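You operate a simulated robot arm through the tools that you are given. There is no shell and no other tool. Be economical: measure what you need, move in short steps, check, and stop when the job is done.

Carry out the task below with a simulated two-armed robot. There is one attempt and no reset: what you move stays moved.

## Task
Put head three back in use at 4 bar.
Fine: both speed knobs at mark 2; air on after the settings; fold the yellow flag last.

It is judged by the outcome, as a careful person would: the job done as asked, and still so three seconds after it is handed in. It fails if anything else is knocked over, pushed out of place, dropped, spilled or broken. Flat cloth is picked up by pressing the open fingertips on it (5 to 10 N) and closing them slowly along it; thin cloth reads only 2 to 8 mm in the jaws.

## Robot
Two 6-joint arms with two-finger parallel grippers on one trunk, on a base that drives. Base frame: it is fixed to the floor where the robot stands at the start and does not move with it; the origin is under the middle of the robot, x ahead of it, y to its left, z up. Lengths are in m, angles in degrees, forces in N, time in s.
The left shoulder is at the start at [0.05, 0.17, 1.11], the right one opposite. Each reaches about 1.092 m from its shoulder. Places, roughly: air lever of head one [-0.3, -1.7, 1.1]; air lever of head three [0.8, 0, 1]; air lever of head two [0.3, -0.8, 1.1]; clamp lever of head three [0.8, 0.1, 1.2]; down speed knob of head one [-0.1, -1.4, 1.3]; down speed knob of head three [0.9, 0.2, 1.3]; down speed knob of head two [0.4, -0.6, 1.3]; regulator knob of head one [-0.2, -1.6, 1.2]; regulator knob of head three [0.8, 0, 1.2]; regulator knob of head two [0.3, -0.8, 1.2]; up speed knob of head one [-0.1, -1.4, 1.1]; up speed knob of head three [0.9, 0.2, 1.1]; up speed knob of head two [0.4, -0.6, 1.1]; yellow flag of head three [1, 0.3, 1.2]. Payload 1.57 kg a hand.
Tool frame (each hand has its own): the origin (TCP) lies between the finger pads and is the grasp point; the fingertips stand 0.03 m ahead of it; z points along the fingers, y is the line along which they close. Largest opening 0.08 m; finger width 0.017, thickness 0.012; the body of the gripper, 0.04 by 0.082 m, starts 0.08 m behind the TCP.
Orientation is that of the tool frame in the base frame, as [roll, pitch, yaw] about the fixed x, y, z axes, in that order (R = Rz(yaw) Ry(pitch) Rx(roll)). With the fingers straight down and closing along the base's y, the tool's x points along the base's -x, its y along +y and its z along -z.

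## Interface
- The arms move only by the tool servo_tool. It takes "left_moves", "right_moves" or both (then of equal length, played together; a hand with none holds still); each is a list of rows, each a list of 7 numbers: the shift along the tool's x, y, z in m, then the turn, a rotation vector about the tool's x, y, z in degrees, then the gripper command, from -1 (fully open) to 1 (shut), values between in proportion. In form: [[x, y, z, rx, ry, rz, claw], ...]. A call has 1 to 20 rows; each row is the pose to reach, as a shift and turn from the pose commanded when the call began, along the tool's axes at that moment. Rows are played at 5 a second. More than 0.05 m and 8.6 degrees between two rows, or a gripper value outside its range, and nothing of the call is played. Where a pose cannot be reached the arm comes as near as it can. A force on the tool above 50 N (or 10 N above the force at the start of the call, whichever is more), or a blocked arm, ends the call early, and 0.2 s more pass. Each finger travels about 0.045 m/s and halts on what it meets, pressing with about 29 N; the grip force reading is that of the motor and also rises with nothing between the fingers. The clock runs only during rows and for 0.2 s after the last one: add rows that repeat a pose to give the fingers time. It gives the time, the measured TCP pose, the force on the tool (base axes), the opening and the grip force at its end, in the units of the frame above (readings bear some noise), with the torque about the TCP (base axes, N m) and any sound that the robot's microphone picked up.
- Cameras (640 x 400 px; columns grow to the right, rows downward): "scene" is now at [0.0294, -0.0458, 1.6872]; the picture's right is [-0.52, -0.85, 0.00], its down [-0.58, 0.35, -0.73] and it looks along [0.63, -0.38, -0.68] (base axes); focal length 260 px, centre (320, 200). "left" rides on the left gripper at [0.072, 0.007, -0.122] in its tool frame; the picture's right is [-0.09, 1.00, 0.00], its down [-0.84, -0.08, -0.54] and it looks along [-0.54, -0.05, 0.84] (tool axes); focal length 238 px, centre (320, 200). "right" rides on the right gripper at [0.072, -0.007, -0.122] in its tool frame; the picture's right is [0.09, 1.00, 0.00], its down [-0.84, 0.08, -0.54] and it looks along [-0.54, 0.05, 0.84] (tool axes); focal length 238 px, centre (320, 200). There is no depth. A picture from a camera that has moved, and an enlarged one, comes with that camera's place and axes in the base frame and with its lens.
- grab_frame(camera): a new picture of that camera. It takes no simulated time.
- raise_lower(by): slides the trunk up (or, below 0, down) by that many m; the arms and the scene camera ride with it, the base frame stays. It gives what a move gives, with no picture.
- drive_base(legs): drives the robot by 1 to 6 legs, each [ahead, left, turn to the left] in m, m and degrees, along the robot's own axes; the way and the turn of a leg run together, so that a leg with both is an arc; at most 1.5 m and 180 degrees a leg. The arms and the cameras ride along, it lands a little off, and it stops where it bumps. It gives what a move gives.
- turn_head(pan, tilt): turns the head with the scene camera to pan (to the left, within 86 degrees either way) and tilt (down, from -29 to 69), counted from straight ahead of the robot. It gives what a move gives.
- close_up(camera, box): a new picture of the part [left, top, right, bottom] of that camera's present view, enlarged. It takes no simulated time.
- close_job(): hands the job in; it is judged then, once.

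Go step by step. Nothing tells you exact positions but the pictures and the camera data: compare them with the known pose of the tool, close in by small moves and look again before you grip or let go. The budget is 120 turns and 100 pictures, counting those below and the enlarged ones. Unless the task says otherwise, let go and move clear before handing in, and close with one line.

The tools are called after "Call:" as a command line: name --argument value ..., lists and objects as JSON in quotes. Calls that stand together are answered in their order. servo_tool: Moves the arms, as the interface text tells. Its arguments: {"type":"object","properties":{"left_moves":{"type":"array","items":{"type":"array","items":{"type":"number"}}},"right_moves":{"type":"array","items":{"type":"array","items":{"type":"number"}}}},"required":[]} The other tools are called the same way: raise_lower (by) slides the trunk up or down; drive_base (legs) drives the base; turn_head (pan, tilt) turns the head that bears the scene camera; grab_frame (camera) takes a picture; close_up (camera, box) takes an enlarged picture of a part of a camera's view; close_job () hands the job in.

At the start:

```text
time_s: 0.0
left_tool_pos: [0.7096, 0.352, 0.9996]
left_ee_rot: [-180.0, -0.1, -180.0]
left_ft_force: [-0.6, -0.1, 0.1]
left_moment: [-0.01, -0.02, -0.01]
left_width: 0.0794
left_grasp_force: 0.0
right_tool_pos: [0.6325, -0.1727, 1.0005]
right_ee_rot: [179.9, 0.0, 180.0]
right_ft_force: [0.4, -0.6, 0.0]
right_moment: [-0.01, 0.01, -0.01]
right_width: 0.08
right_grasp_force: 0.1
trunk travel left (down, up): [-0.725, 0.245]
robot x, y, heading: [-0.0011, -0.0027, -0.1]
head pan, tilt: [-31.3, 42.7]
```

scene: 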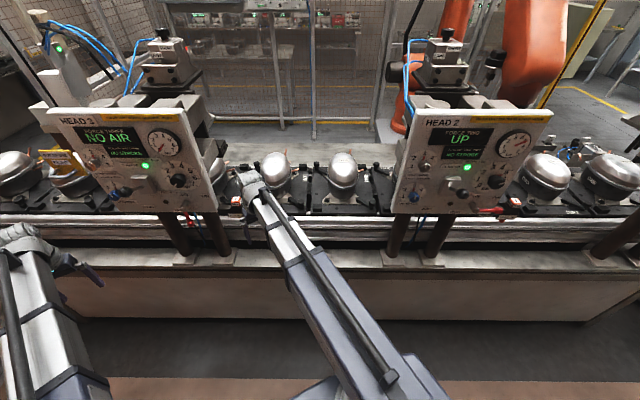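
right: 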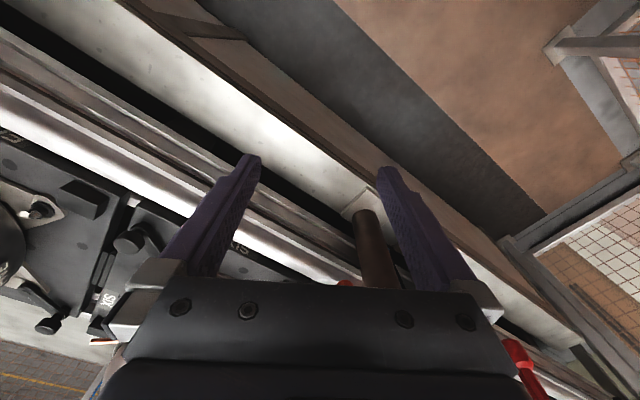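
left: 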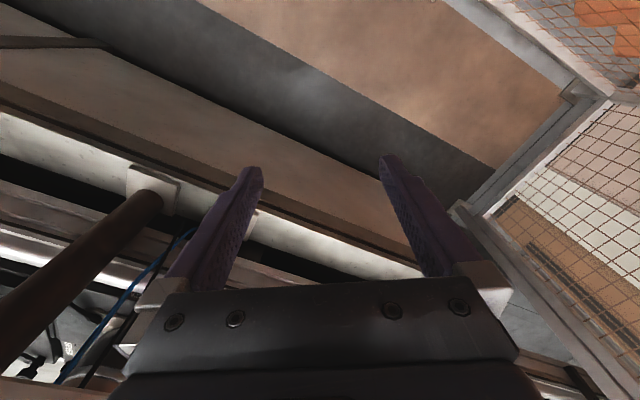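

I see head 3's panel on the left of the scene view with "NO AIR" shown. I turn the head toward it and look closer.

Call:
turn_head --pan 5 --tilt 30

Call:
grab_frame --camera "scene"

```text
time_s: 1.0
left_tool_pos: [0.7096, 0.3517, 0.9988]
left_ee_rot: [180.0, 0.0, -180.0]
left_ft_force: [-0.2, 0.2, 0.2]
left_moment: [0.03, 0.0, 0.0]
left_width: 0.08
left_grasp_force: 0.0
right_tool_pos: [0.6322, -0.1724, 0.999]
right_ee_rot: [180.0, 0.1, -179.9]
right_ft_force: [-0.1, -0.4, -0.1]
right_moment: [-0.02, -0.03, -0.02]
right_width: 0.0799
right_grasp_force: 0.2
trunk travel left (down, up): [-0.725, 0.245]
robot x, y, heading: [0.0021, -0.0022, -0.0]
head pan, tilt: [5.0, 30.0]
```

```text
96 pictures are left
camera scene: at [0.0485, 0.0051, 1.7064], right [0.09, -1.0, 0.0], down [-0.5, -0.04, -0.87], along [0.86, 0.07, -0.5], focal length 260 px, centre (320, 200)
```

scene: 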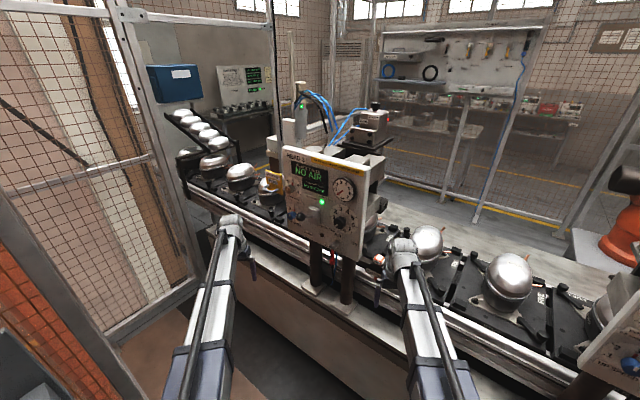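

Call:
close_up --camera "scene" --box '[250, 130, 400, 270]'

Call:
close_up --camera "scene" --box '[280, 145, 380, 207]'

Call:
close_up --camera "scene" --box '[280, 190, 380, 252]'

```text
2.86 times, centred on (325, 200) of scene
camera zoom: at [0.0485, 0.0051, 1.7064], right [0.09, -1.0, 0.0], down [-0.5, -0.04, -0.87], along [0.86, 0.07, -0.5], focal length 743 px, centre (306, 200)
```

zoom: 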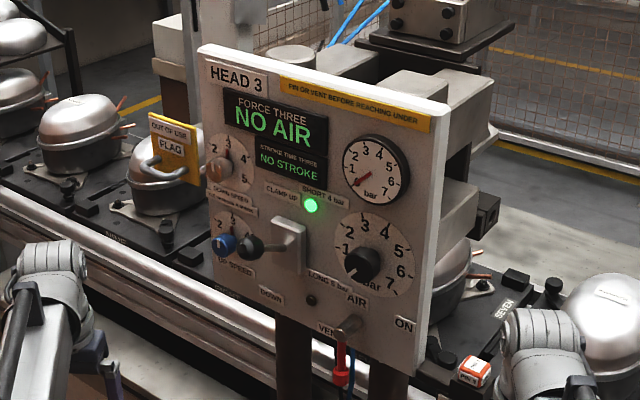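

```text
6.40 times, centred on (330, 176) of scene
camera zoom: at [0.0485, 0.0051, 1.7064], right [0.09, -1.0, 0.0], down [-0.5, -0.04, -0.87], along [0.86, 0.07, -0.5], focal length 1665 px, centre (256, 354)
```

zoom: 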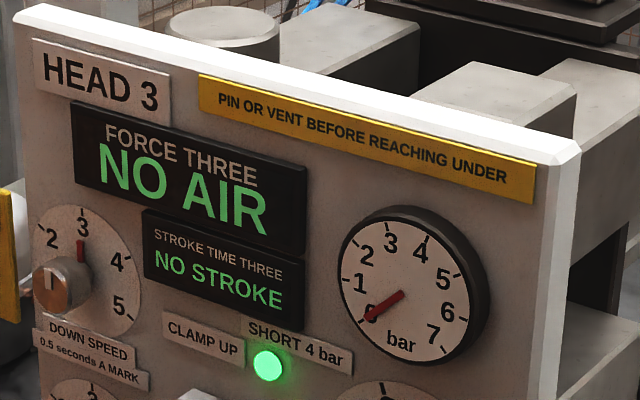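

```text
6.40 times, centred on (330, 221) of scene
camera zoom: at [0.0485, 0.0051, 1.7064], right [0.09, -1.0, 0.0], down [-0.5, -0.04, -0.87], along [0.86, 0.07, -0.5], focal length 1665 px, centre (256, 66)
```

zoom: 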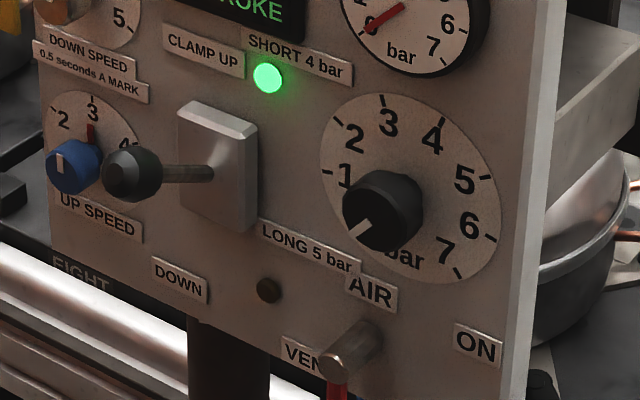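

Head 3: gauge 0, knobs appear about 3 at the index, air on VENT, clamp up. I look at head 2 for comparison and at the flag.

Call:
close_up --camera "scene" --box '[250, 160, 310, 230]'

Call:
turn_head --pan -60 --tilt 30

Call:
grab_frame --camera "scene"

```text
5.71 times, centred on (280, 195) of scene
camera zoom: at [0.0485, 0.0051, 1.7064], right [0.09, -1.0, 0.0], down [-0.5, -0.04, -0.87], along [0.86, 0.07, -0.5], focal length 1486 px, centre (549, 229)
```

zoom: 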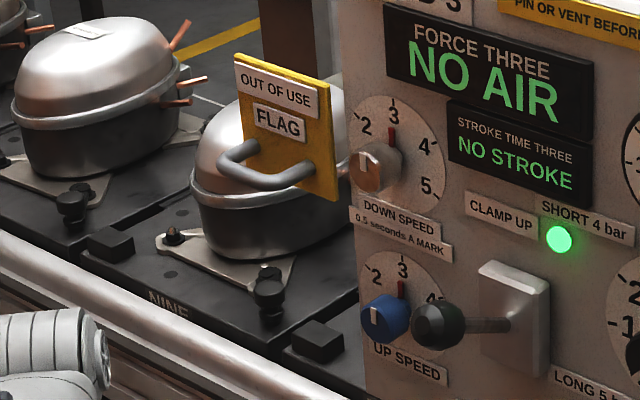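

```text
time_s: 2.4
left_tool_pos: [0.7103, 0.3514, 1.0]
left_ee_rot: [180.0, 0.0, -179.9]
left_ft_force: [-0.4, 0.3, -0.3]
left_moment: [-0.01, -0.01, 0.01]
left_width: 0.08
left_grasp_force: 0.0
right_tool_pos: [0.6322, -0.1728, 1.0005]
right_ee_rot: [180.0, -0.1, -180.0]
right_ft_force: [0.2, 1.0, 0.0]
right_moment: [-0.01, -0.06, 0.01]
right_width: 0.0801
right_grasp_force: 0.0
trunk travel left (down, up): [-0.725, 0.245]
robot x, y, heading: [-0.0008, 0.0005, -0.0]
head pan, tilt: [-60.0, 30.0]
```

```text
91 pictures are left
camera scene: at [0.0036, -0.081, 1.7065], right [-0.87, -0.5, 0.0], down [-0.25, 0.43, -0.87], along [0.43, -0.75, -0.5], focal length 260 px, centre (320, 200)
```

scene: 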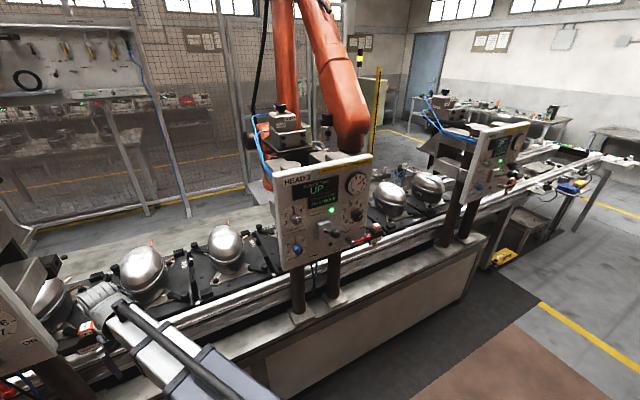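

Call:
close_up --camera "scene" --box '[270, 150, 390, 265]'

Call:
turn_head --pan 5 --tilt 35

```text
3.48 times, centred on (330, 208) of scene
camera zoom: at [0.0036, -0.081, 1.7065], right [-0.87, -0.5, 0.0], down [-0.25, 0.43, -0.87], along [0.43, -0.75, -0.5], focal length 905 px, centre (285, 174)
```

zoom: 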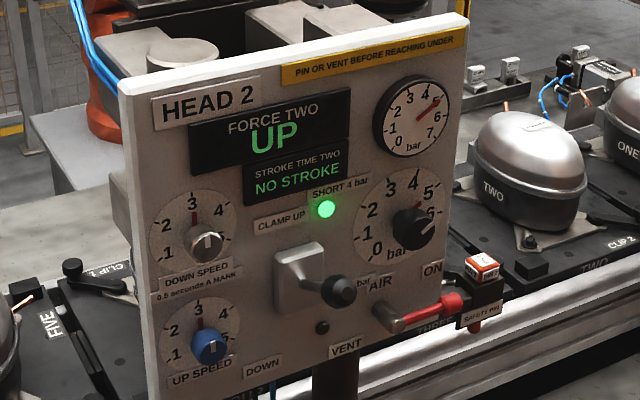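

```text
time_s: 3.7
left_tool_pos: [0.7109, 0.352, 0.9992]
left_ee_rot: [-180.0, 0.0, -180.0]
left_ft_force: [-0.2, -0.5, 0.5]
left_moment: [0.01, 0.02, -0.01]
left_width: 0.0801
left_grasp_force: 0.0
right_tool_pos: [0.6318, -0.1719, 1.0]
right_ee_rot: [-180.0, -0.1, 180.0]
right_ft_force: [-0.2, 0.3, 1.4]
right_moment: [-0.01, 0.01, 0.02]
right_width: 0.0801
right_grasp_force: 0.0
trunk travel left (down, up): [-0.725, 0.245]
robot x, y, heading: [0.0047, -0.0034, 0.1]
head pan, tilt: [5.0, 35.0]
```

The safety pin on head 2 is parked beside the panel; the same seems to be true on head 3. The panel faces about 32° off my heading, so I plan to retract the hands, back off and square up to it; first I check the surroundings.

Call:
servo_tool --left_moves '[[0.04, 0, -0.02, 0, 0, 0, -1], [0.08, 0, -0.04, 0, 0, 0, -1], [0.12, 0, -0.06, 0, 0, 0, -1], [0.16, 0, -0.08, 0, 0, 0, -1], [0.2, 0, -0.1, 0, 0, 0, -1]]' --right_moves '[[0.03, 0, -0.02, 0, 0, 0, -1], [0.06, 0, -0.04, 0, 0, 0, -1], [0.09, 0, -0.06, 0, 0, 0, -1], [0.12, 0, -0.08, 0, 0, 0, -1], [0.14, 0, -0.1, 0, 0, 0, -1]]'

Call:
turn_head --pan 86 --tilt 35

Call:
grab_frame --camera "scene"

```text
time_s: 4.9
left_tool_pos: [0.5093, 0.3534, 1.0005]
left_ee_rot: [180.0, 0.0, 180.0]
left_ft_force: [0.4, -0.9, 0.2]
left_moment: [-0.01, 0.03, -0.01]
left_width: 0.08
left_grasp_force: 0.0
left hand out of reach, approached as far as the arm can: row 1, 2, 3, 4, 5
right_tool_pos: [0.4881, -0.173, 0.999]
right_ee_rot: [179.9, 0.0, -180.0]
right_ft_force: [0.8, -0.6, 1.0]
right_moment: [0.02, -0.05, -0.03]
right_width: 0.0797
right_grasp_force: 0.0
right hand out of reach, approached as far as the arm can: row 1, 2, 3, 4, 5
trunk travel left (down, up): [-0.725, 0.245]
robot x, y, heading: [0.0009, 0.0018, -0.1]
head pan, tilt: [5.0, 35.0]
```

```text
time_s: 6.5
left_tool_pos: [0.5107, 0.3542, 0.9992]
left_ee_rot: [-180.0, 0.0, -179.9]
left_ft_force: [-0.8, -0.2, 0.0]
left_moment: [0.01, -0.01, 0.0]
left_width: 0.0798
left_grasp_force: 0.1
right_tool_pos: [0.4886, -0.1721, 1.0002]
right_ee_rot: [180.0, -0.1, 179.9]
right_ft_force: [0.5, -0.3, 0.5]
right_moment: [-0.01, -0.01, 0.0]
right_width: 0.0799
right_grasp_force: 0.1
trunk travel left (down, up): [-0.725, 0.245]
robot x, y, heading: [-0.0002, 0.0034, -0.2]
head pan, tilt: [85.9, 35.0]
```

```text
89 pictures are left
camera scene: at [-0.0354, 0.0852, 1.6987], right [1.0, -0.07, 0.0], down [-0.04, -0.57, -0.82], along [0.06, 0.82, -0.57], focal length 260 px, centre (320, 200)
```

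scene: 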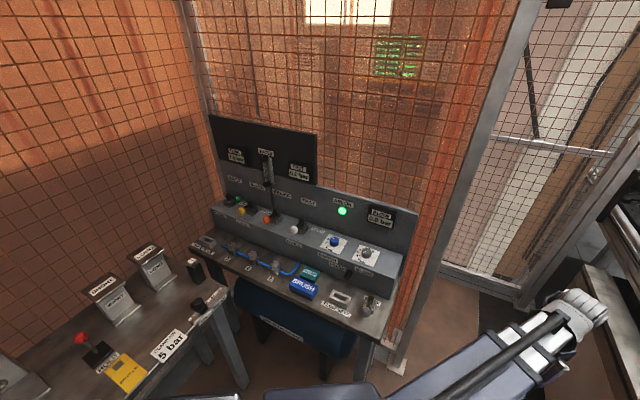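

There are tables on the left at about y 0.75, so I keep the sideways move modest: back 0.1, turn right 32°, left 0.27.

Call:
drive_base --legs '[[-0.1, 0, 0], [0, 0, -32], [0, 0.27, 0]]'

Call:
turn_head --pan 20 --tilt 35

Call:
grab_frame --camera "scene"

```text
time_s: 10.7
left_tool_pos: [0.668, 0.2625, 0.9985]
left_ee_rot: [-179.9, 0.0, 148.0]
left_ft_force: [0.4, -0.1, -0.6]
left_moment: [-0.03, -0.02, -0.02]
left_width: 0.0799
left_grasp_force: 0.1
right_tool_pos: [0.3705, -0.1725, 1.0008]
right_ee_rot: [-179.8, 0.0, 148.0]
right_ft_force: [0.6, -0.2, -0.1]
right_moment: [-0.04, 0.01, 0.0]
right_width: 0.0799
right_grasp_force: 0.0
trunk travel left (down, up): [-0.725, 0.245]
robot x, y, heading: [0.0473, 0.2321, -31.9]
head pan, tilt: [85.9, 35.0]
```

```text
time_s: 12.1
left_tool_pos: [0.6659, 0.2626, 1.0006]
left_ee_rot: [179.9, 0.0, 147.9]
left_ft_force: [-0.7, 0.5, -0.7]
left_moment: [0.02, 0.01, -0.02]
left_width: 0.0801
left_grasp_force: 0.1
right_tool_pos: [0.3697, -0.1719, 0.9992]
right_ee_rot: [180.0, 0.0, 148.0]
right_ft_force: [0.2, 0.0, -0.7]
right_moment: [0.02, 0.05, -0.02]
right_width: 0.08
right_grasp_force: 0.0
trunk travel left (down, up): [-0.725, 0.245]
robot x, y, heading: [0.0461, 0.2345, -31.9]
head pan, tilt: [20.0, 35.0]
```

```text
88 pictures are left
camera scene: at [0.0969, 0.2333, 1.6987], right [-0.21, -0.98, 0.0], down [-0.56, 0.12, -0.82], along [0.8, -0.17, -0.57], focal length 260 px, centre (320, 200)
```

scene: 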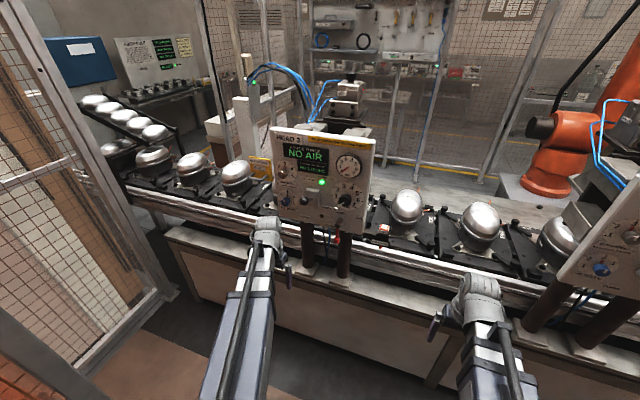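

Call:
close_up --camera "scene" --box '[235, 120, 395, 220]'

Call:
close_up --camera "scene" --box '[265, 155, 385, 247]'

Call:
close_up --camera "scene" --box '[270, 155, 330, 210]'

```text
4.00 times, centred on (315, 170) of scene
camera zoom: at [0.0969, 0.2333, 1.6987], right [-0.21, -0.98, 0.0], down [-0.56, 0.12, -0.82], along [0.8, -0.17, -0.57], focal length 1041 px, centre (340, 320)
```

zoom: 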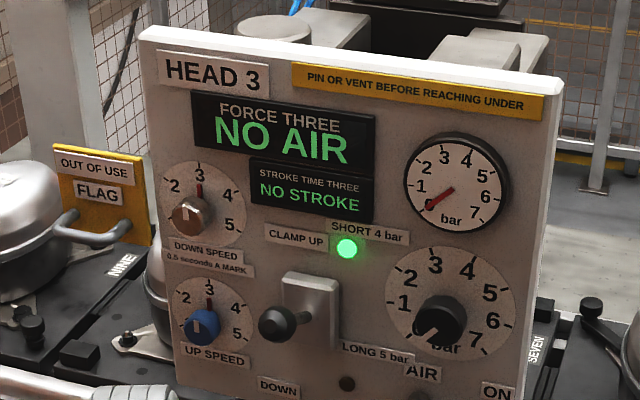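

```text
4.35 times, centred on (325, 201) of scene
camera zoom: at [0.0969, 0.2333, 1.6987], right [-0.21, -0.98, 0.0], down [-0.56, 0.12, -0.82], along [0.8, -0.17, -0.57], focal length 1131 px, centre (298, 196)
```

zoom: 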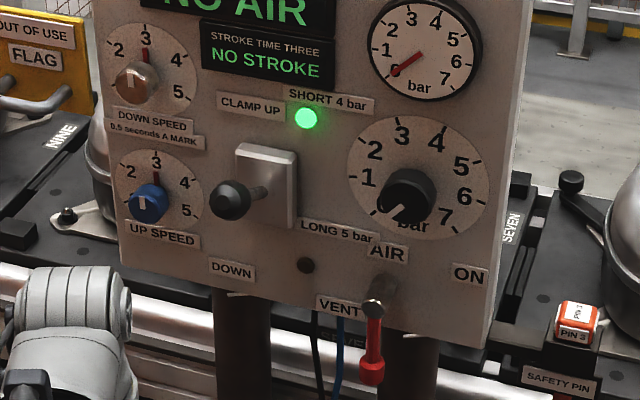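

```text
7.27 times, centred on (300, 182) of scene
camera zoom: at [0.0969, 0.2333, 1.6987], right [-0.21, -0.98, 0.0], down [-0.56, 0.12, -0.82], along [0.8, -0.17, -0.57], focal length 1892 px, centre (466, 327)
```

zoom: 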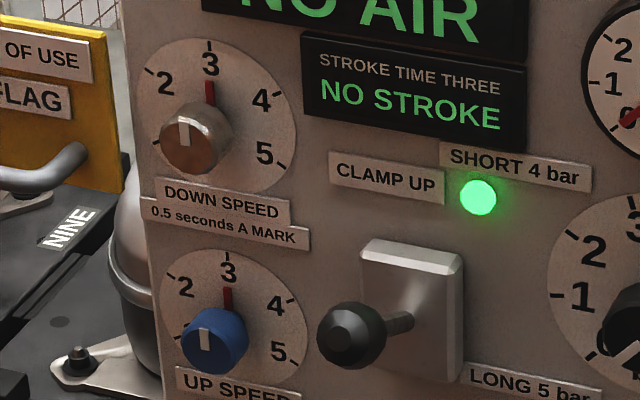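

From two views I place: lamp (0.847,0.069,1.236), panel normal (-0.85,0.53,0), down knob base (0.919,0.184,1.254), up knob (0.918,0.183,1.130), regulator (0.797,-0.011,1.201), air hub (0.807,0.006,1.085). The clamp lever is up; settings must go 3→2 on both speed knobs and 0→4 on the regulator. I turn the left gripper to point at the panel.

Call:
servo_tool --left_moves '[[-0.01, 0.006, -0.01, 0, -8.2, 0, -1], [-0.02, 0.012, -0.025, 0, -16.4, 0, -1], [-0.03, 0.018, -0.04, 0, -24.6, 0, -1], [-0.04, 0.024, -0.055, 0, -32.8, 0, -1], [-0.05, 0.03, -0.07, 0, -41, 0, -1], [-0.06, 0.036, -0.09, 0, -49.2, 0, -1], [-0.065, 0.042, -0.11, 0, -57.4, 0, -1], [-0.07, 0.048, -0.13, 0, -65.6, 0, -1], [-0.075, 0.054, -0.15, 0, -73.8, 0, -1], [-0.08, 0.06, -0.17, 0, -82, 0, -1], [-0.08, 0.066, -0.19, 0, -90, 0, -1], [-0.08, 0.066, -0.19, 0, -90, 0, -1]]'

Call:
grab_frame --camera "left"

```text
time_s: 14.7
left_tool_pos: [0.7708, 0.2745, 1.2203]
left_ee_rot: [147.1, 89.9, 115.1]
left_ft_force: [0.4, 0.2, -0.5]
left_moment: [-0.04, 0.0, -0.01]
left_width: 0.08
left_grasp_force: 0.0
left hand out of reach, approached as far as the arm can: row 1, 2, 3, 4, 5, 6, 7, 8, 9, 10, 11, 12
right_tool_pos: [0.3714, -0.1725, 0.9987]
right_ee_rot: [-179.9, 0.0, 148.0]
right_ft_force: [1.2, 0.7, -0.1]
right_moment: [0.0, -0.03, -0.01]
right_width: 0.08
right_grasp_force: 0.1
trunk travel left (down, up): [-0.725, 0.245]
robot x, y, heading: [0.0453, 0.2338, -32.2]
head pan, tilt: [20.0, 35.0]
```

```text
84 pictures are left
camera left: at [0.6726, 0.3451, 1.1475], right [0.53, 0.84, 0.09], down [-0.5, 0.22, 0.84], along [0.69, -0.49, 0.54], focal length 238 px, centre (320, 200)
```

left: 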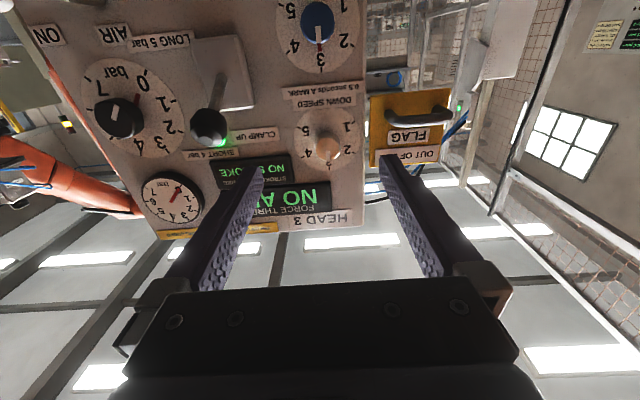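

The gripper now points at the panel and my position estimates agree with this view. I move to 12 cm in front of the down-speed knob.

Call:
servo_tool --left_moves '[[0, 0.001, 0.02, 0, 0, 0, -1], [0, 0.001, 0.04, 0, 0, 0, -1], [0, 0.002, 0.05, 0, 0, 0, -1], [0, 0.002, 0.05, 0, 0, 0, -1]]'

```text
time_s: 15.7
left_tool_pos: [0.8145, 0.2495, 1.2188]
left_ee_rot: [-177.9, 89.8, 150.1]
left_ft_force: [0.6, 0.3, 0.3]
left_moment: [0.0, -0.03, 0.03]
left_width: 0.0803
left_grasp_force: 0.0
right_tool_pos: [0.3693, -0.1714, 1.0001]
right_ee_rot: [180.0, 0.0, 148.0]
right_ft_force: [0.3, 0.6, -0.2]
right_moment: [-0.01, 0.0, 0.01]
right_width: 0.08
right_grasp_force: 0.0
trunk travel left (down, up): [-0.725, 0.245]
robot x, y, heading: [0.048, 0.231, -31.8]
head pan, tilt: [20.0, 35.0]
```

Reach is fine here. Raising to knob height, partly closing (the flag handle is near), and pre-rolling +30° before checking alignment.

Call:
servo_tool --left_moves '[[-0.01, 0, 0, 0, 0, 8, -0.4], [-0.02, 0, 0, 0, 0, 16, -0.4], [-0.033, 0, 0, 0, 0, 24, -0.4], [-0.033, 0, 0, 0, 0, 30, -0.4], [-0.033, 0, 0, 0, 0, 30, -0.4]]'

Call:
grab_frame --camera "left"

Call:
close_up --camera "scene" --box '[235, 130, 355, 210]'

```text
time_s: 16.9
left_tool_pos: [0.815, 0.2505, 1.2203]
left_ee_rot: [89.8, 59.9, 57.9]
left_ft_force: [0.6, 0.2, 0.1]
left_moment: [0.02, 0.08, 0.0]
left_width: 0.0561
left_grasp_force: 0.1
left hand out of reach, approached as far as the arm can: row 1, 2, 3, 4, 5
right_tool_pos: [0.3697, -0.1733, 1.0004]
right_ee_rot: [-179.9, -0.1, 148.0]
right_ft_force: [-0.7, -0.7, -0.3]
right_moment: [0.02, 0.01, 0.04]
right_width: 0.0802
right_grasp_force: 0.2
trunk travel left (down, up): [-0.725, 0.245]
robot x, y, heading: [0.0474, 0.2335, -32.2]
head pan, tilt: [20.0, 35.0]
```

```text
83 pictures are left
camera left: at [0.7356, 0.3499, 1.1607], right [0.43, 0.69, 0.58], down [-0.72, -0.12, 0.68], along [0.55, -0.71, 0.44], focal length 238 px, centre (320, 200)
```

left: 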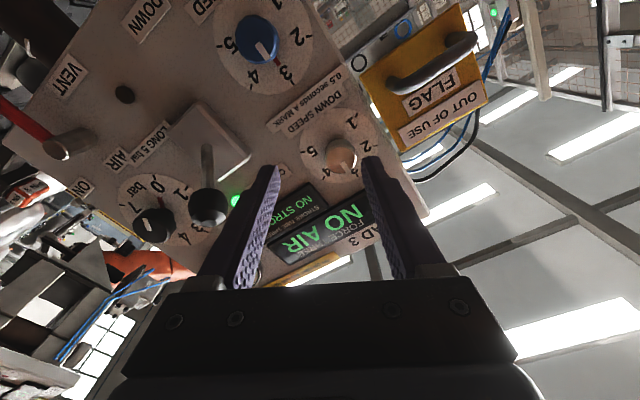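

```text
5.00 times, centred on (295, 170) of scene
camera zoom: at [0.097, 0.2333, 1.6987], right [-0.21, -0.98, 0.0], down [-0.56, 0.12, -0.82], along [0.8, -0.17, -0.57], focal length 1301 px, centre (445, 350)
```

zoom: 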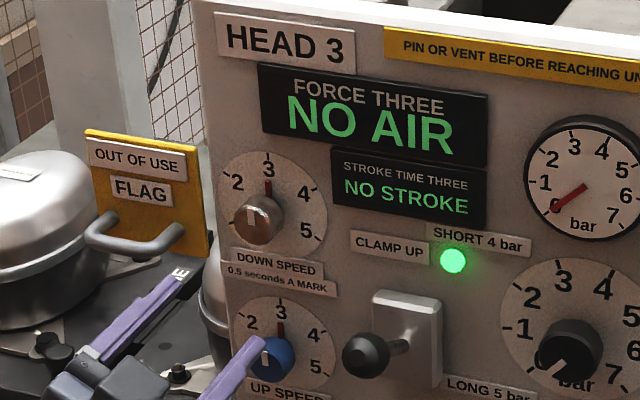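

The arm tops out near z 1.22 in this posture, so I raise the trunk by 0.10 and check.

Call:
raise_lower --by 0.1

```text
time_s: 18.2
left_tool_pos: [0.8162, 0.2496, 1.3197]
left_ee_rot: [89.8, 60.0, 57.8]
left_ft_force: [0.3, -0.1, -0.3]
left_moment: [-0.03, 0.02, 0.01]
left_width: 0.0562
left_grasp_force: 0.0
right_tool_pos: [0.3695, -0.1724, 1.1011]
right_ee_rot: [179.9, 0.0, 148.0]
right_ft_force: [-0.3, -0.5, -0.6]
right_moment: [0.0, -0.01, 0.02]
right_width: 0.08
right_grasp_force: 0.2
trunk travel left (down, up): [-0.825, 0.145]
robot x, y, heading: [0.0486, 0.234, -31.9]
head pan, tilt: [20.0, 35.0]
```

Call:
servo_tool --left_moves '[[0.02, -0.012, 0, 0, 0, 0, -0.4], [0.04, -0.023, 0, 0, 0, 0, -0.4], [0.058, -0.0335, 0, 0, 0, 0, -0.4], [0.058, -0.0335, 0, 0, 0, 0, -0.4]]'

Call:
grab_frame --camera "left"

Call:
close_up --camera "scene" --box '[235, 160, 355, 240]'

```text
time_s: 19.2
left_tool_pos: [0.8149, 0.2484, 1.3211]
left_ee_rot: [89.7, 59.9, 57.7]
left_ft_force: [0.2, -0.3, 0.2]
left_moment: [0.02, -0.04, -0.01]
left_width: 0.0561
left_grasp_force: 0.0
left hand out of reach, approached as far as the arm can: row 1, 2, 3, 4
right_tool_pos: [0.3692, -0.1722, 1.0989]
right_ee_rot: [-180.0, 0.0, 148.0]
right_ft_force: [0.6, -0.1, 0.2]
right_moment: [-0.04, -0.02, -0.01]
right_width: 0.0799
right_grasp_force: 0.1
trunk travel left (down, up): [-0.825, 0.145]
robot x, y, heading: [0.0464, 0.236, -32.1]
head pan, tilt: [20.0, 35.0]
```

```text
81 pictures are left
camera left: at [0.7354, 0.3498, 1.2607], right [0.43, 0.69, 0.58], down [-0.72, -0.12, 0.69], along [0.55, -0.71, 0.44], focal length 238 px, centre (320, 200)
```

left: 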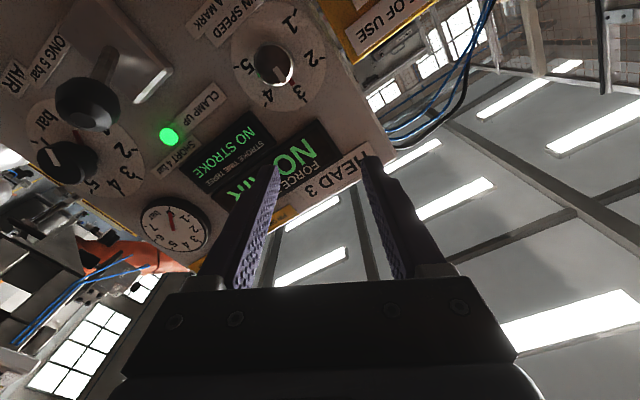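

```text
5.00 times, centred on (295, 200) of scene
camera zoom: at [0.0969, 0.2333, 1.7987], right [-0.21, -0.98, 0.0], down [-0.56, 0.12, -0.82], along [0.8, -0.17, -0.57], focal length 1301 px, centre (445, 200)
```

zoom: 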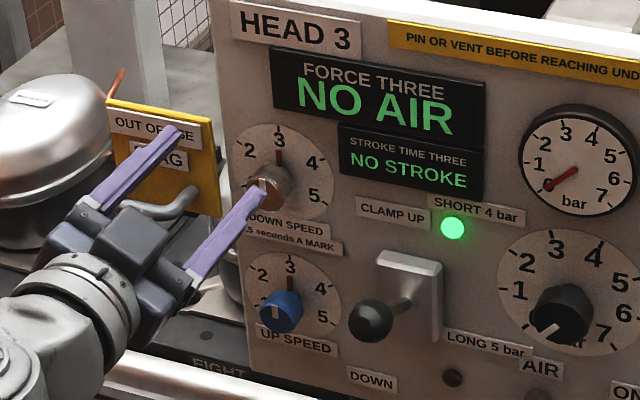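

Call:
servo_tool --left_moves '[[0.0217, -0.0125, 0, 0, 0, 0, -0.4], [0.0433, -0.025, 0, 0, 0, 0, -0.4], [0.0433, -0.025, 0, 0, 0, 0, -0.4]]'

```text
time_s: 20.0
left_tool_pos: [0.8154, 0.2508, 1.3195]
left_ee_rot: [89.9, 60.0, 57.8]
left_ft_force: [-0.1, -0.3, -0.2]
left_moment: [0.01, 0.01, 0.01]
left_width: 0.0562
left_grasp_force: 0.1
left hand out of reach, approached as far as the arm can: row 1, 2, 3
right_tool_pos: [0.3696, -0.1721, 1.1002]
right_ee_rot: [180.0, -0.1, 148.0]
right_ft_force: [-0.3, -0.7, 0.8]
right_moment: [-0.01, 0.0, 0.03]
right_width: 0.0801
right_grasp_force: 0.0
trunk travel left (down, up): [-0.825, 0.145]
robot x, y, heading: [0.0438, 0.2324, -32.0]
head pan, tilt: [20.0, 35.0]
```

Call:
servo_tool --left_moves '[[0, 0, -0.02, 0, 0, 0, -0.4], [0, 0, -0.04, 0, 0, 0, -0.4], [0, 0, -0.04, 0, 0, 0, -0.4]]'

Call:
servo_tool --left_moves '[[0.0217, -0.0125, 0, 0, 0, 0, -0.4], [0.0433, -0.025, 0, 0, 0, 0, -0.4], [0.0433, -0.025, 0, 0, 0, 0, -0.4]]'

```text
time_s: 20.8
left_tool_pos: [0.7804, 0.2703, 1.3193]
left_ee_rot: [90.0, 60.0, 58.0]
left_ft_force: [0.1, 0.0, 0.4]
left_moment: [-0.02, 0.01, -0.01]
left_width: 0.056
left_grasp_force: 0.1
right_tool_pos: [0.37, -0.1728, 1.0998]
right_ee_rot: [-180.0, 0.1, 148.0]
right_ft_force: [0.1, -0.4, -0.4]
right_moment: [-0.02, 0.0, -0.01]
right_width: 0.0803
right_grasp_force: 0.0
trunk travel left (down, up): [-0.825, 0.145]
robot x, y, heading: [0.0458, 0.2331, -32.1]
head pan, tilt: [20.0, 35.0]
```

```text
time_s: 21.6
left_tool_pos: [0.7824, 0.2693, 1.3213]
left_ee_rot: [90.1, 59.9, 58.0]
left_ft_force: [0.3, -0.2, 0.1]
left_moment: [0.0, 0.01, 0.01]
left_width: 0.0559
left_grasp_force: 0.0
left hand out of reach, approached as far as the arm can: row 1, 2, 3
right_tool_pos: [0.3689, -0.1719, 1.0993]
right_ee_rot: [180.0, 0.1, 148.1]
right_ft_force: [0.4, 0.5, 0.4]
right_moment: [-0.01, -0.06, 0.03]
right_width: 0.08
right_grasp_force: 0.1
trunk travel left (down, up): [-0.825, 0.145]
robot x, y, heading: [0.0452, 0.229, -32.0]
head pan, tilt: [20.0, 35.0]
```

It's now clear that vertical motion comes only from the trunk (wrist height fixed relative to the shoulder). I lower the trunk to put the hand at the knob's height.

Call:
raise_lower --by -0.069

Call:
grab_frame --camera "left"

Call:
close_up --camera "scene" --box '[235, 150, 355, 230]'

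```text
time_s: 22.7
left_tool_pos: [0.783, 0.2679, 1.2507]
left_ee_rot: [90.0, 60.0, 58.1]
left_ft_force: [0.4, -0.3, 0.1]
left_moment: [0.0, -0.01, -0.01]
left_width: 0.056
left_grasp_force: 0.0
right_tool_pos: [0.3705, -0.1716, 1.0287]
right_ee_rot: [180.0, 0.0, 148.1]
right_ft_force: [0.1, -0.1, -0.3]
right_moment: [0.02, -0.01, -0.01]
right_width: 0.08
right_grasp_force: 0.1
trunk travel left (down, up): [-0.756, 0.214]
robot x, y, heading: [0.0448, 0.2338, -32.0]
head pan, tilt: [20.0, 35.0]
```

```text
79 pictures are left
camera left: at [0.7021, 0.3681, 1.1916], right [0.43, 0.69, 0.58], down [-0.72, -0.12, 0.69], along [0.55, -0.71, 0.44], focal length 238 px, centre (320, 200)
```

left: 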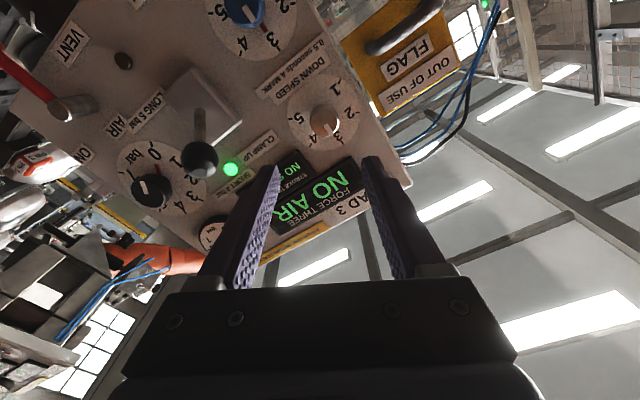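

```text
5.00 times, centred on (295, 190) of scene
camera zoom: at [0.0968, 0.2334, 1.7297], right [-0.21, -0.98, 0.0], down [-0.56, 0.12, -0.82], along [0.8, -0.17, -0.57], focal length 1301 px, centre (445, 250)
```

zoom: 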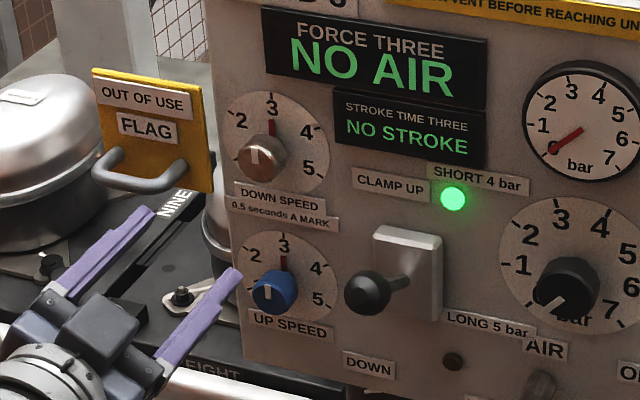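

Alignment is within about a centimetre; I move forward 6 cm and re-measure with the wrist camera.

Call:
servo_tool --left_moves '[[0.002, 0.001, 0.03, 0, 0, 0, -0.4], [0.004, 0.002, 0.06, 0, 0, 0, -0.4], [0.004, 0.002, 0.06, 0, 0, 0, -0.4]]'

Call:
close_up --camera "left" --box '[200, 20, 460, 182]'

Call:
close_up --camera "scene" --box '[255, 150, 335, 200]'

```text
time_s: 23.5
left_tool_pos: [0.8344, 0.2396, 1.251]
left_ee_rot: [90.3, 60.0, 58.1]
left_ft_force: [0.2, 0.7, -0.1]
left_moment: [0.01, -0.02, 0.01]
left_width: 0.056
left_grasp_force: 0.1
left hand out of reach, approached as far as the arm can: row 2
right_tool_pos: [0.3707, -0.1725, 1.03]
right_ee_rot: [180.0, 0.0, 148.0]
right_ft_force: [-0.3, 0.7, 0.3]
right_moment: [-0.03, 0.0, 0.04]
right_width: 0.0799
right_grasp_force: 0.0
trunk travel left (down, up): [-0.756, 0.214]
robot x, y, heading: [0.0475, 0.2331, -32.0]
head pan, tilt: [20.0, 35.0]
```

```text
2.46 times, centred on (330, 101) of left
camera zoom: at [0.7542, 0.34, 1.1915], right [0.43, 0.69, 0.58], down [-0.72, -0.12, 0.69], along [0.55, -0.71, 0.44], focal length 587 px, centre (295, 444)
```

zoom: 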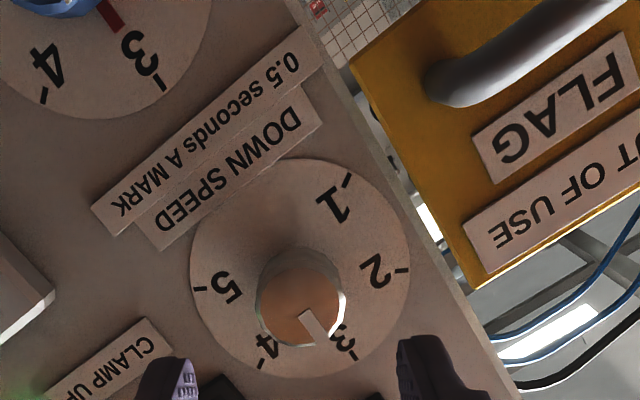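

```text
8.00 times, centred on (295, 175) of scene
camera zoom: at [0.0967, 0.2334, 1.7297], right [-0.21, -0.98, 0.0], down [-0.56, 0.12, -0.82], along [0.8, -0.17, -0.57], focal length 2081 px, centre (520, 400)
```

zoom: 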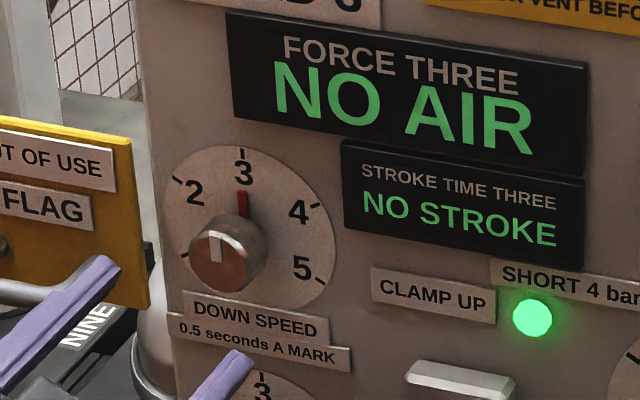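

Offset measured: 5 mm down, 7 mm left. I correct that and advance so the fingertips straddle the cap.

Call:
raise_lower --by -0.005

Call:
servo_tool --left_moves '[[0.0035, 0.006, 0.0, 0, 0, 0, -0.4], [0.0035, 0.006, 0.02, 0, 0, 0, -0.4], [0.0035, 0.006, 0.04, 0, 0, 0, -0.4], [0.0035, 0.006, 0.058, 0, 0, 0, -0.4], [0.0035, 0.006, 0.058, 0, 0, 0, -0.4]]'

Call:
grab_frame --camera "left"

Call:
close_up --camera "scene" --box '[255, 150, 335, 200]'

```text
time_s: 24.0
left_tool_pos: [0.8357, 0.2395, 1.2454]
left_ee_rot: [90.2, 59.9, 58.2]
left_ft_force: [1.1, -0.2, 0.6]
left_moment: [-0.02, 0.02, 0.01]
left_width: 0.0559
left_grasp_force: 0.0
right_tool_pos: [0.3708, -0.1733, 1.0267]
right_ee_rot: [180.0, 0.0, 148.0]
right_ft_force: [-0.4, -0.1, 0.4]
right_moment: [0.0, 0.0, 0.01]
right_width: 0.0799
right_grasp_force: 0.0
trunk travel left (down, up): [-0.751, 0.219]
robot x, y, heading: [0.0447, 0.2303, -31.8]
head pan, tilt: [20.0, 35.0]
```

```text
time_s: 25.2
left_tool_pos: [0.8874, 0.2146, 1.2462]
left_ee_rot: [90.1, 60.0, 58.2]
left_ft_force: [-0.7, -0.1, 0.1]
left_moment: [0.02, 0.04, -0.03]
left_width: 0.056
left_grasp_force: 0.0
right_tool_pos: [0.3694, -0.1729, 1.025]
right_ee_rot: [180.0, 0.0, 147.9]
right_ft_force: [-0.1, -1.2, -0.1]
right_moment: [0.05, 0.0, -0.01]
right_width: 0.0801
right_grasp_force: 0.1
trunk travel left (down, up): [-0.751, 0.219]
robot x, y, heading: [0.045, 0.2314, -32.0]
head pan, tilt: [20.0, 35.0]
```

```text
75 pictures are left
camera left: at [0.8072, 0.3143, 1.1865], right [0.43, 0.69, 0.58], down [-0.72, -0.13, 0.69], along [0.55, -0.71, 0.44], focal length 238 px, centre (320, 200)
```

left: 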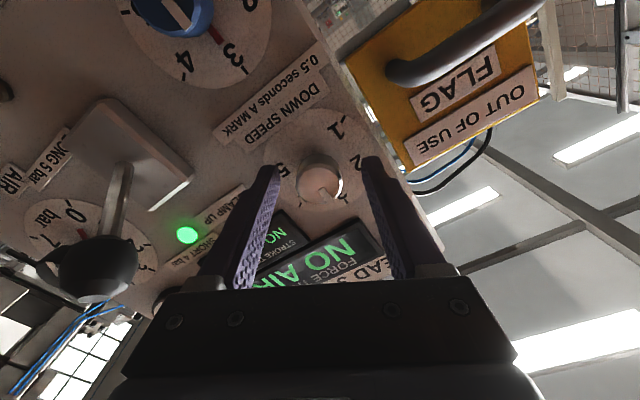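

```text
8.00 times, centred on (295, 175) of scene
camera zoom: at [0.0966, 0.2335, 1.7247], right [-0.21, -0.98, 0.0], down [-0.56, 0.12, -0.82], along [0.8, -0.17, -0.57], focal length 2081 px, centre (520, 400)
```

zoom: 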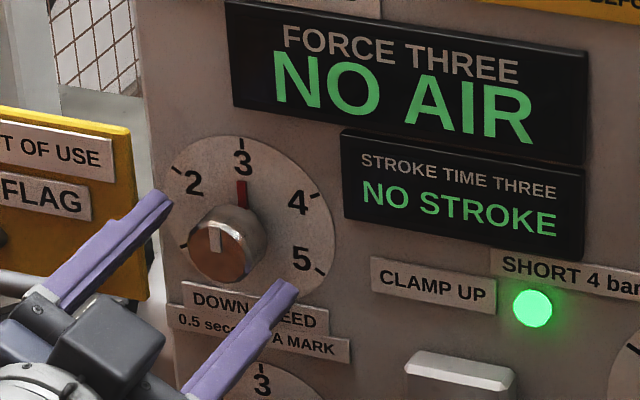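

The cap sits centred between the fingertips. I close on it.

Call:
servo_tool --left_moves '[[0, 0, 0.003, 0, 0, 0, -0.2], [0, 0, 0.003, 0, 0, 0, 0.1], [0, 0, 0.003, 0, 0, 0, 0.4], [0, 0, 0.003, 0, 0, 0, 0.8], [0, 0, 0.003, 0, 0, 0, 0.8], [0, 0, 0.003, 0, 0, 0, 0.8]]'

```text
time_s: 26.6
left_tool_pos: [0.8889, 0.2115, 1.2452]
left_ee_rot: [90.2, 59.9, 58.0]
left_ft_force: [-11.3, -5.9, -14.2]
left_moment: [0.01, -0.21, -0.3]
left_width: 0.0317
left_grasp_force: 40.6
right_tool_pos: [0.3689, -0.174, 1.025]
right_ee_rot: [180.0, 0.0, 148.0]
right_ft_force: [-0.3, -0.5, 0.1]
right_moment: [-0.02, 0.01, 0.01]
right_width: 0.08
right_grasp_force: 0.1
trunk travel left (down, up): [-0.751, 0.219]
robot x, y, heading: [0.0454, 0.2375, -31.7]
head pan, tilt: [20.0, 35.0]
```

Gripped (32 mm) with a mild side load. I relieve that slightly and turn 24° to see that the knob follows.

Call:
servo_tool --left_moves '[[-0.001, -0.0017, 0.003, 0, 0, 0, 0.8], [-0.001, -0.0017, 0.003, 0, 0, -8, 0.8], [-0.001, -0.0017, 0.003, 0, 0, -16, 0.8], [-0.001, -0.0017, 0.003, 0, 0, -24, 0.8], [-0.001, -0.0017, 0.003, 0, 0, -24, 0.8]]'

Call:
close_up --camera "scene" --box '[255, 150, 335, 200]'

```text
time_s: 27.8
left_tool_pos: [0.8894, 0.2088, 1.2477]
left_ee_rot: [90.1, 84.1, 58.0]
left_ft_force: [-23.8, -2.0, -6.6]
left_moment: [-0.08, -0.19, -0.33]
left_width: 0.0314
left_grasp_force: 40.4
right_tool_pos: [0.3681, -0.1718, 1.0267]
right_ee_rot: [180.0, 0.1, 147.9]
right_ft_force: [0.6, -0.4, 0.2]
right_moment: [-0.01, -0.01, 0.0]
right_width: 0.08
right_grasp_force: 0.0
trunk travel left (down, up): [-0.751, 0.219]
robot x, y, heading: [0.0494, 0.2325, -32.0]
head pan, tilt: [20.0, 35.0]
```

```text
8.00 times, centred on (295, 175) of scene
camera zoom: at [0.0936, 0.2329, 1.7249], right [-0.21, -0.98, 0.0], down [-0.56, 0.12, -0.82], along [0.8, -0.17, -0.57], focal length 2081 px, centre (520, 400)
```

zoom: 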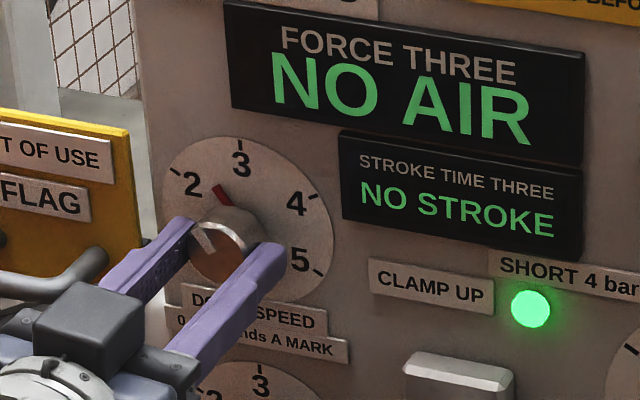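

The knob follows one to one (60° per mark). I relieve the load and turn the remaining 36°.

Call:
servo_tool --left_moves '[[0, -0.002, -0.002, 0, 0, -7, 0.8], [0, -0.002, -0.002, 0, 0, -14, 0.8], [0, -0.002, -0.002, 0, 0, -21, 0.8], [0, -0.002, -0.002, 0, 0, -28, 0.8], [0, -0.002, -0.002, 0, 0, -36, 0.8], [0, -0.002, -0.002, 0, 0, -36, 0.8]]'

Call:
close_up --camera "scene" --box '[255, 150, 335, 200]'

Call:
close_up --camera "left" --box '[220, 60, 420, 185]'

```text
time_s: 29.2
left_tool_pos: [0.8878, 0.207, 1.2471]
left_ee_rot: [-90.2, 59.9, -122.3]
left_ft_force: [11.2, -13.4, 35.7]
left_moment: [-0.26, -0.55, 0.14]
left_width: 0.031
left_grasp_force: 39.6
right_tool_pos: [0.3677, -0.1734, 1.0251]
right_ee_rot: [179.9, 0.0, 148.1]
right_ft_force: [-0.1, 0.0, -0.7]
right_moment: [-0.02, 0.02, 0.0]
right_width: 0.08
right_grasp_force: 0.1
trunk travel left (down, up): [-0.751, 0.219]
robot x, y, heading: [0.0483, 0.2333, -32.0]
head pan, tilt: [20.0, 35.0]
```

```text
8.00 times, centred on (295, 175) of scene
camera zoom: at [0.0945, 0.2312, 1.7249], right [-0.21, -0.98, 0.0], down [-0.56, 0.12, -0.82], along [0.8, -0.17, -0.57], focal length 2081 px, centre (520, 400)
```

zoom: 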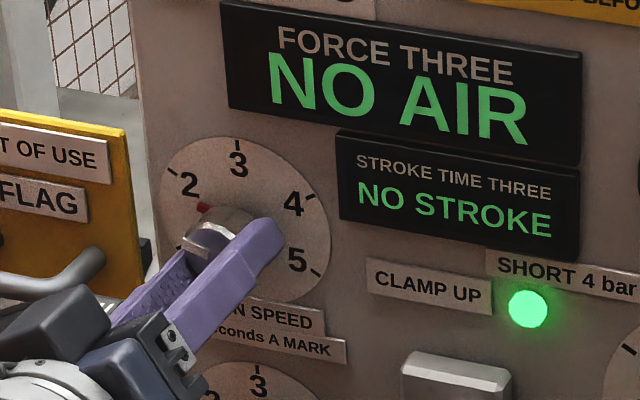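

```text
3.20 times, centred on (320, 122) of left
camera zoom: at [0.7689, 0.2465, 1.1811], right [0.48, 0.77, -0.42], down [-0.27, 0.59, 0.76], along [0.83, -0.25, 0.49], focal length 763 px, centre (320, 448)
```

zoom: 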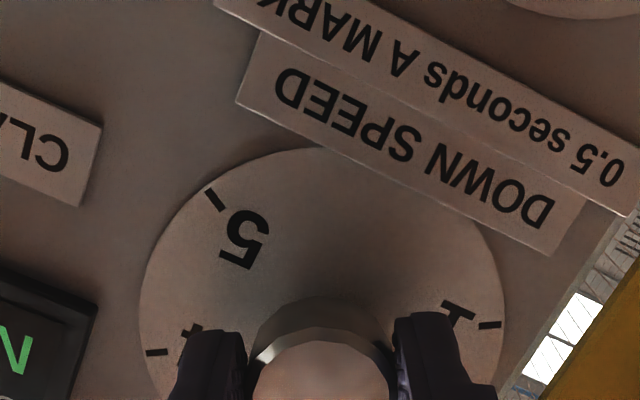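

Turned 60°; I release, back off and read the pointer.

Call:
servo_tool --left_moves '[[0, 0, 0, 0, 0, 0, 0.2], [0, 0, 0, 0, 0, 0, -0.2], [0, 0, 0, 0, 0, 0, -0.4], [0, 0, 0, 0, 0, 0, -0.4], [0, 0, -0.03, 0, 0, 0, -0.4], [0, 0, -0.06, 0, 0, 0, -0.4], [0, 0, -0.1, 0, 0, 0, -0.4], [0, 0, -0.1, 0, 0, 0, -0.4]]'

Call:
close_up --camera "scene" --box '[265, 155, 321, 190]'

Call:
grab_frame --camera "left"

```text
time_s: 31.0
left_tool_pos: [0.8065, 0.2625, 1.2457]
left_ee_rot: [-90.1, 60.0, -122.1]
left_ft_force: [-0.3, 0.0, -0.7]
left_moment: [0.0, 0.0, 0.01]
left_width: 0.0558
left_grasp_force: 0.0
right_tool_pos: [0.3702, -0.1724, 1.0244]
right_ee_rot: [-179.9, 0.0, 148.0]
right_ft_force: [1.6, -0.4, 0.3]
right_moment: [-0.01, 0.01, -0.02]
right_width: 0.0802
right_grasp_force: 0.0
trunk travel left (down, up): [-0.751, 0.219]
robot x, y, heading: [0.0472, 0.235, -32.1]
head pan, tilt: [20.0, 35.0]
```

```text
11.43 times, centred on (293, 172) of scene
camera zoom: at [0.0976, 0.233, 1.7246], right [-0.21, -0.98, 0.0], down [-0.56, 0.12, -0.82], along [0.8, -0.17, -0.57], focal length 2973 px, centre (629, 514)
```

zoom: 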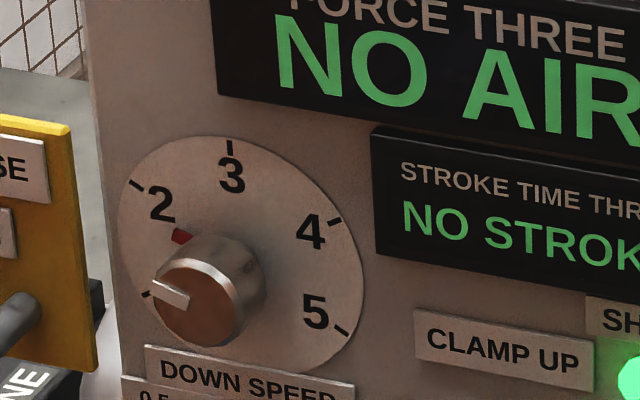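

```text
69 pictures are left
camera left: at [0.6875, 0.3014, 1.1796], right [0.48, 0.77, -0.42], down [-0.27, 0.59, 0.76], along [0.83, -0.25, 0.49], focal length 238 px, centre (320, 200)
```

left: 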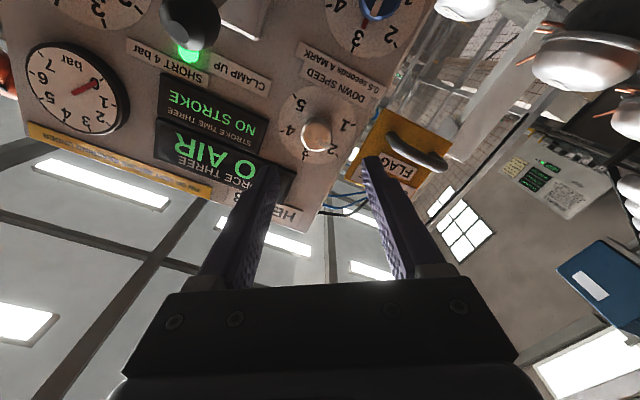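

Call:
close_up --camera "left" --box '[268, 75, 372, 163]'

Call:
close_up --camera "scene" --box '[272, 163, 304, 187]'

```text
4.55 times, centred on (320, 119) of left
camera zoom: at [0.6875, 0.3014, 1.1796], right [0.48, 0.77, -0.42], down [-0.27, 0.59, 0.76], along [0.83, -0.25, 0.49], focal length 1083 px, centre (320, 568)
```

zoom: 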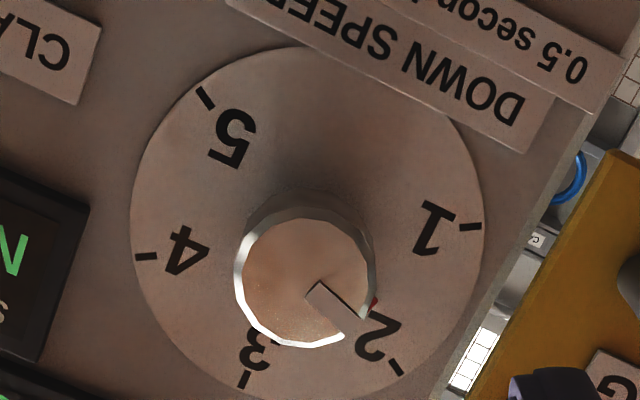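

```text
16.00 times, centred on (288, 175) of scene
camera zoom: at [0.0976, 0.233, 1.7246], right [-0.21, -0.98, 0.0], down [-0.56, 0.12, -0.82], along [0.8, -0.17, -0.57], focal length 4162 px, centre (832, 600)
```

zoom: 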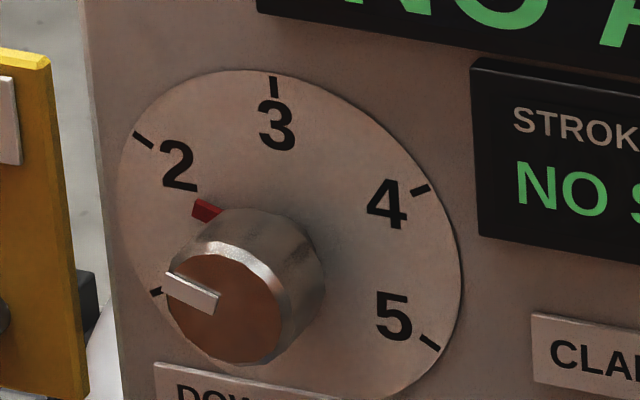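

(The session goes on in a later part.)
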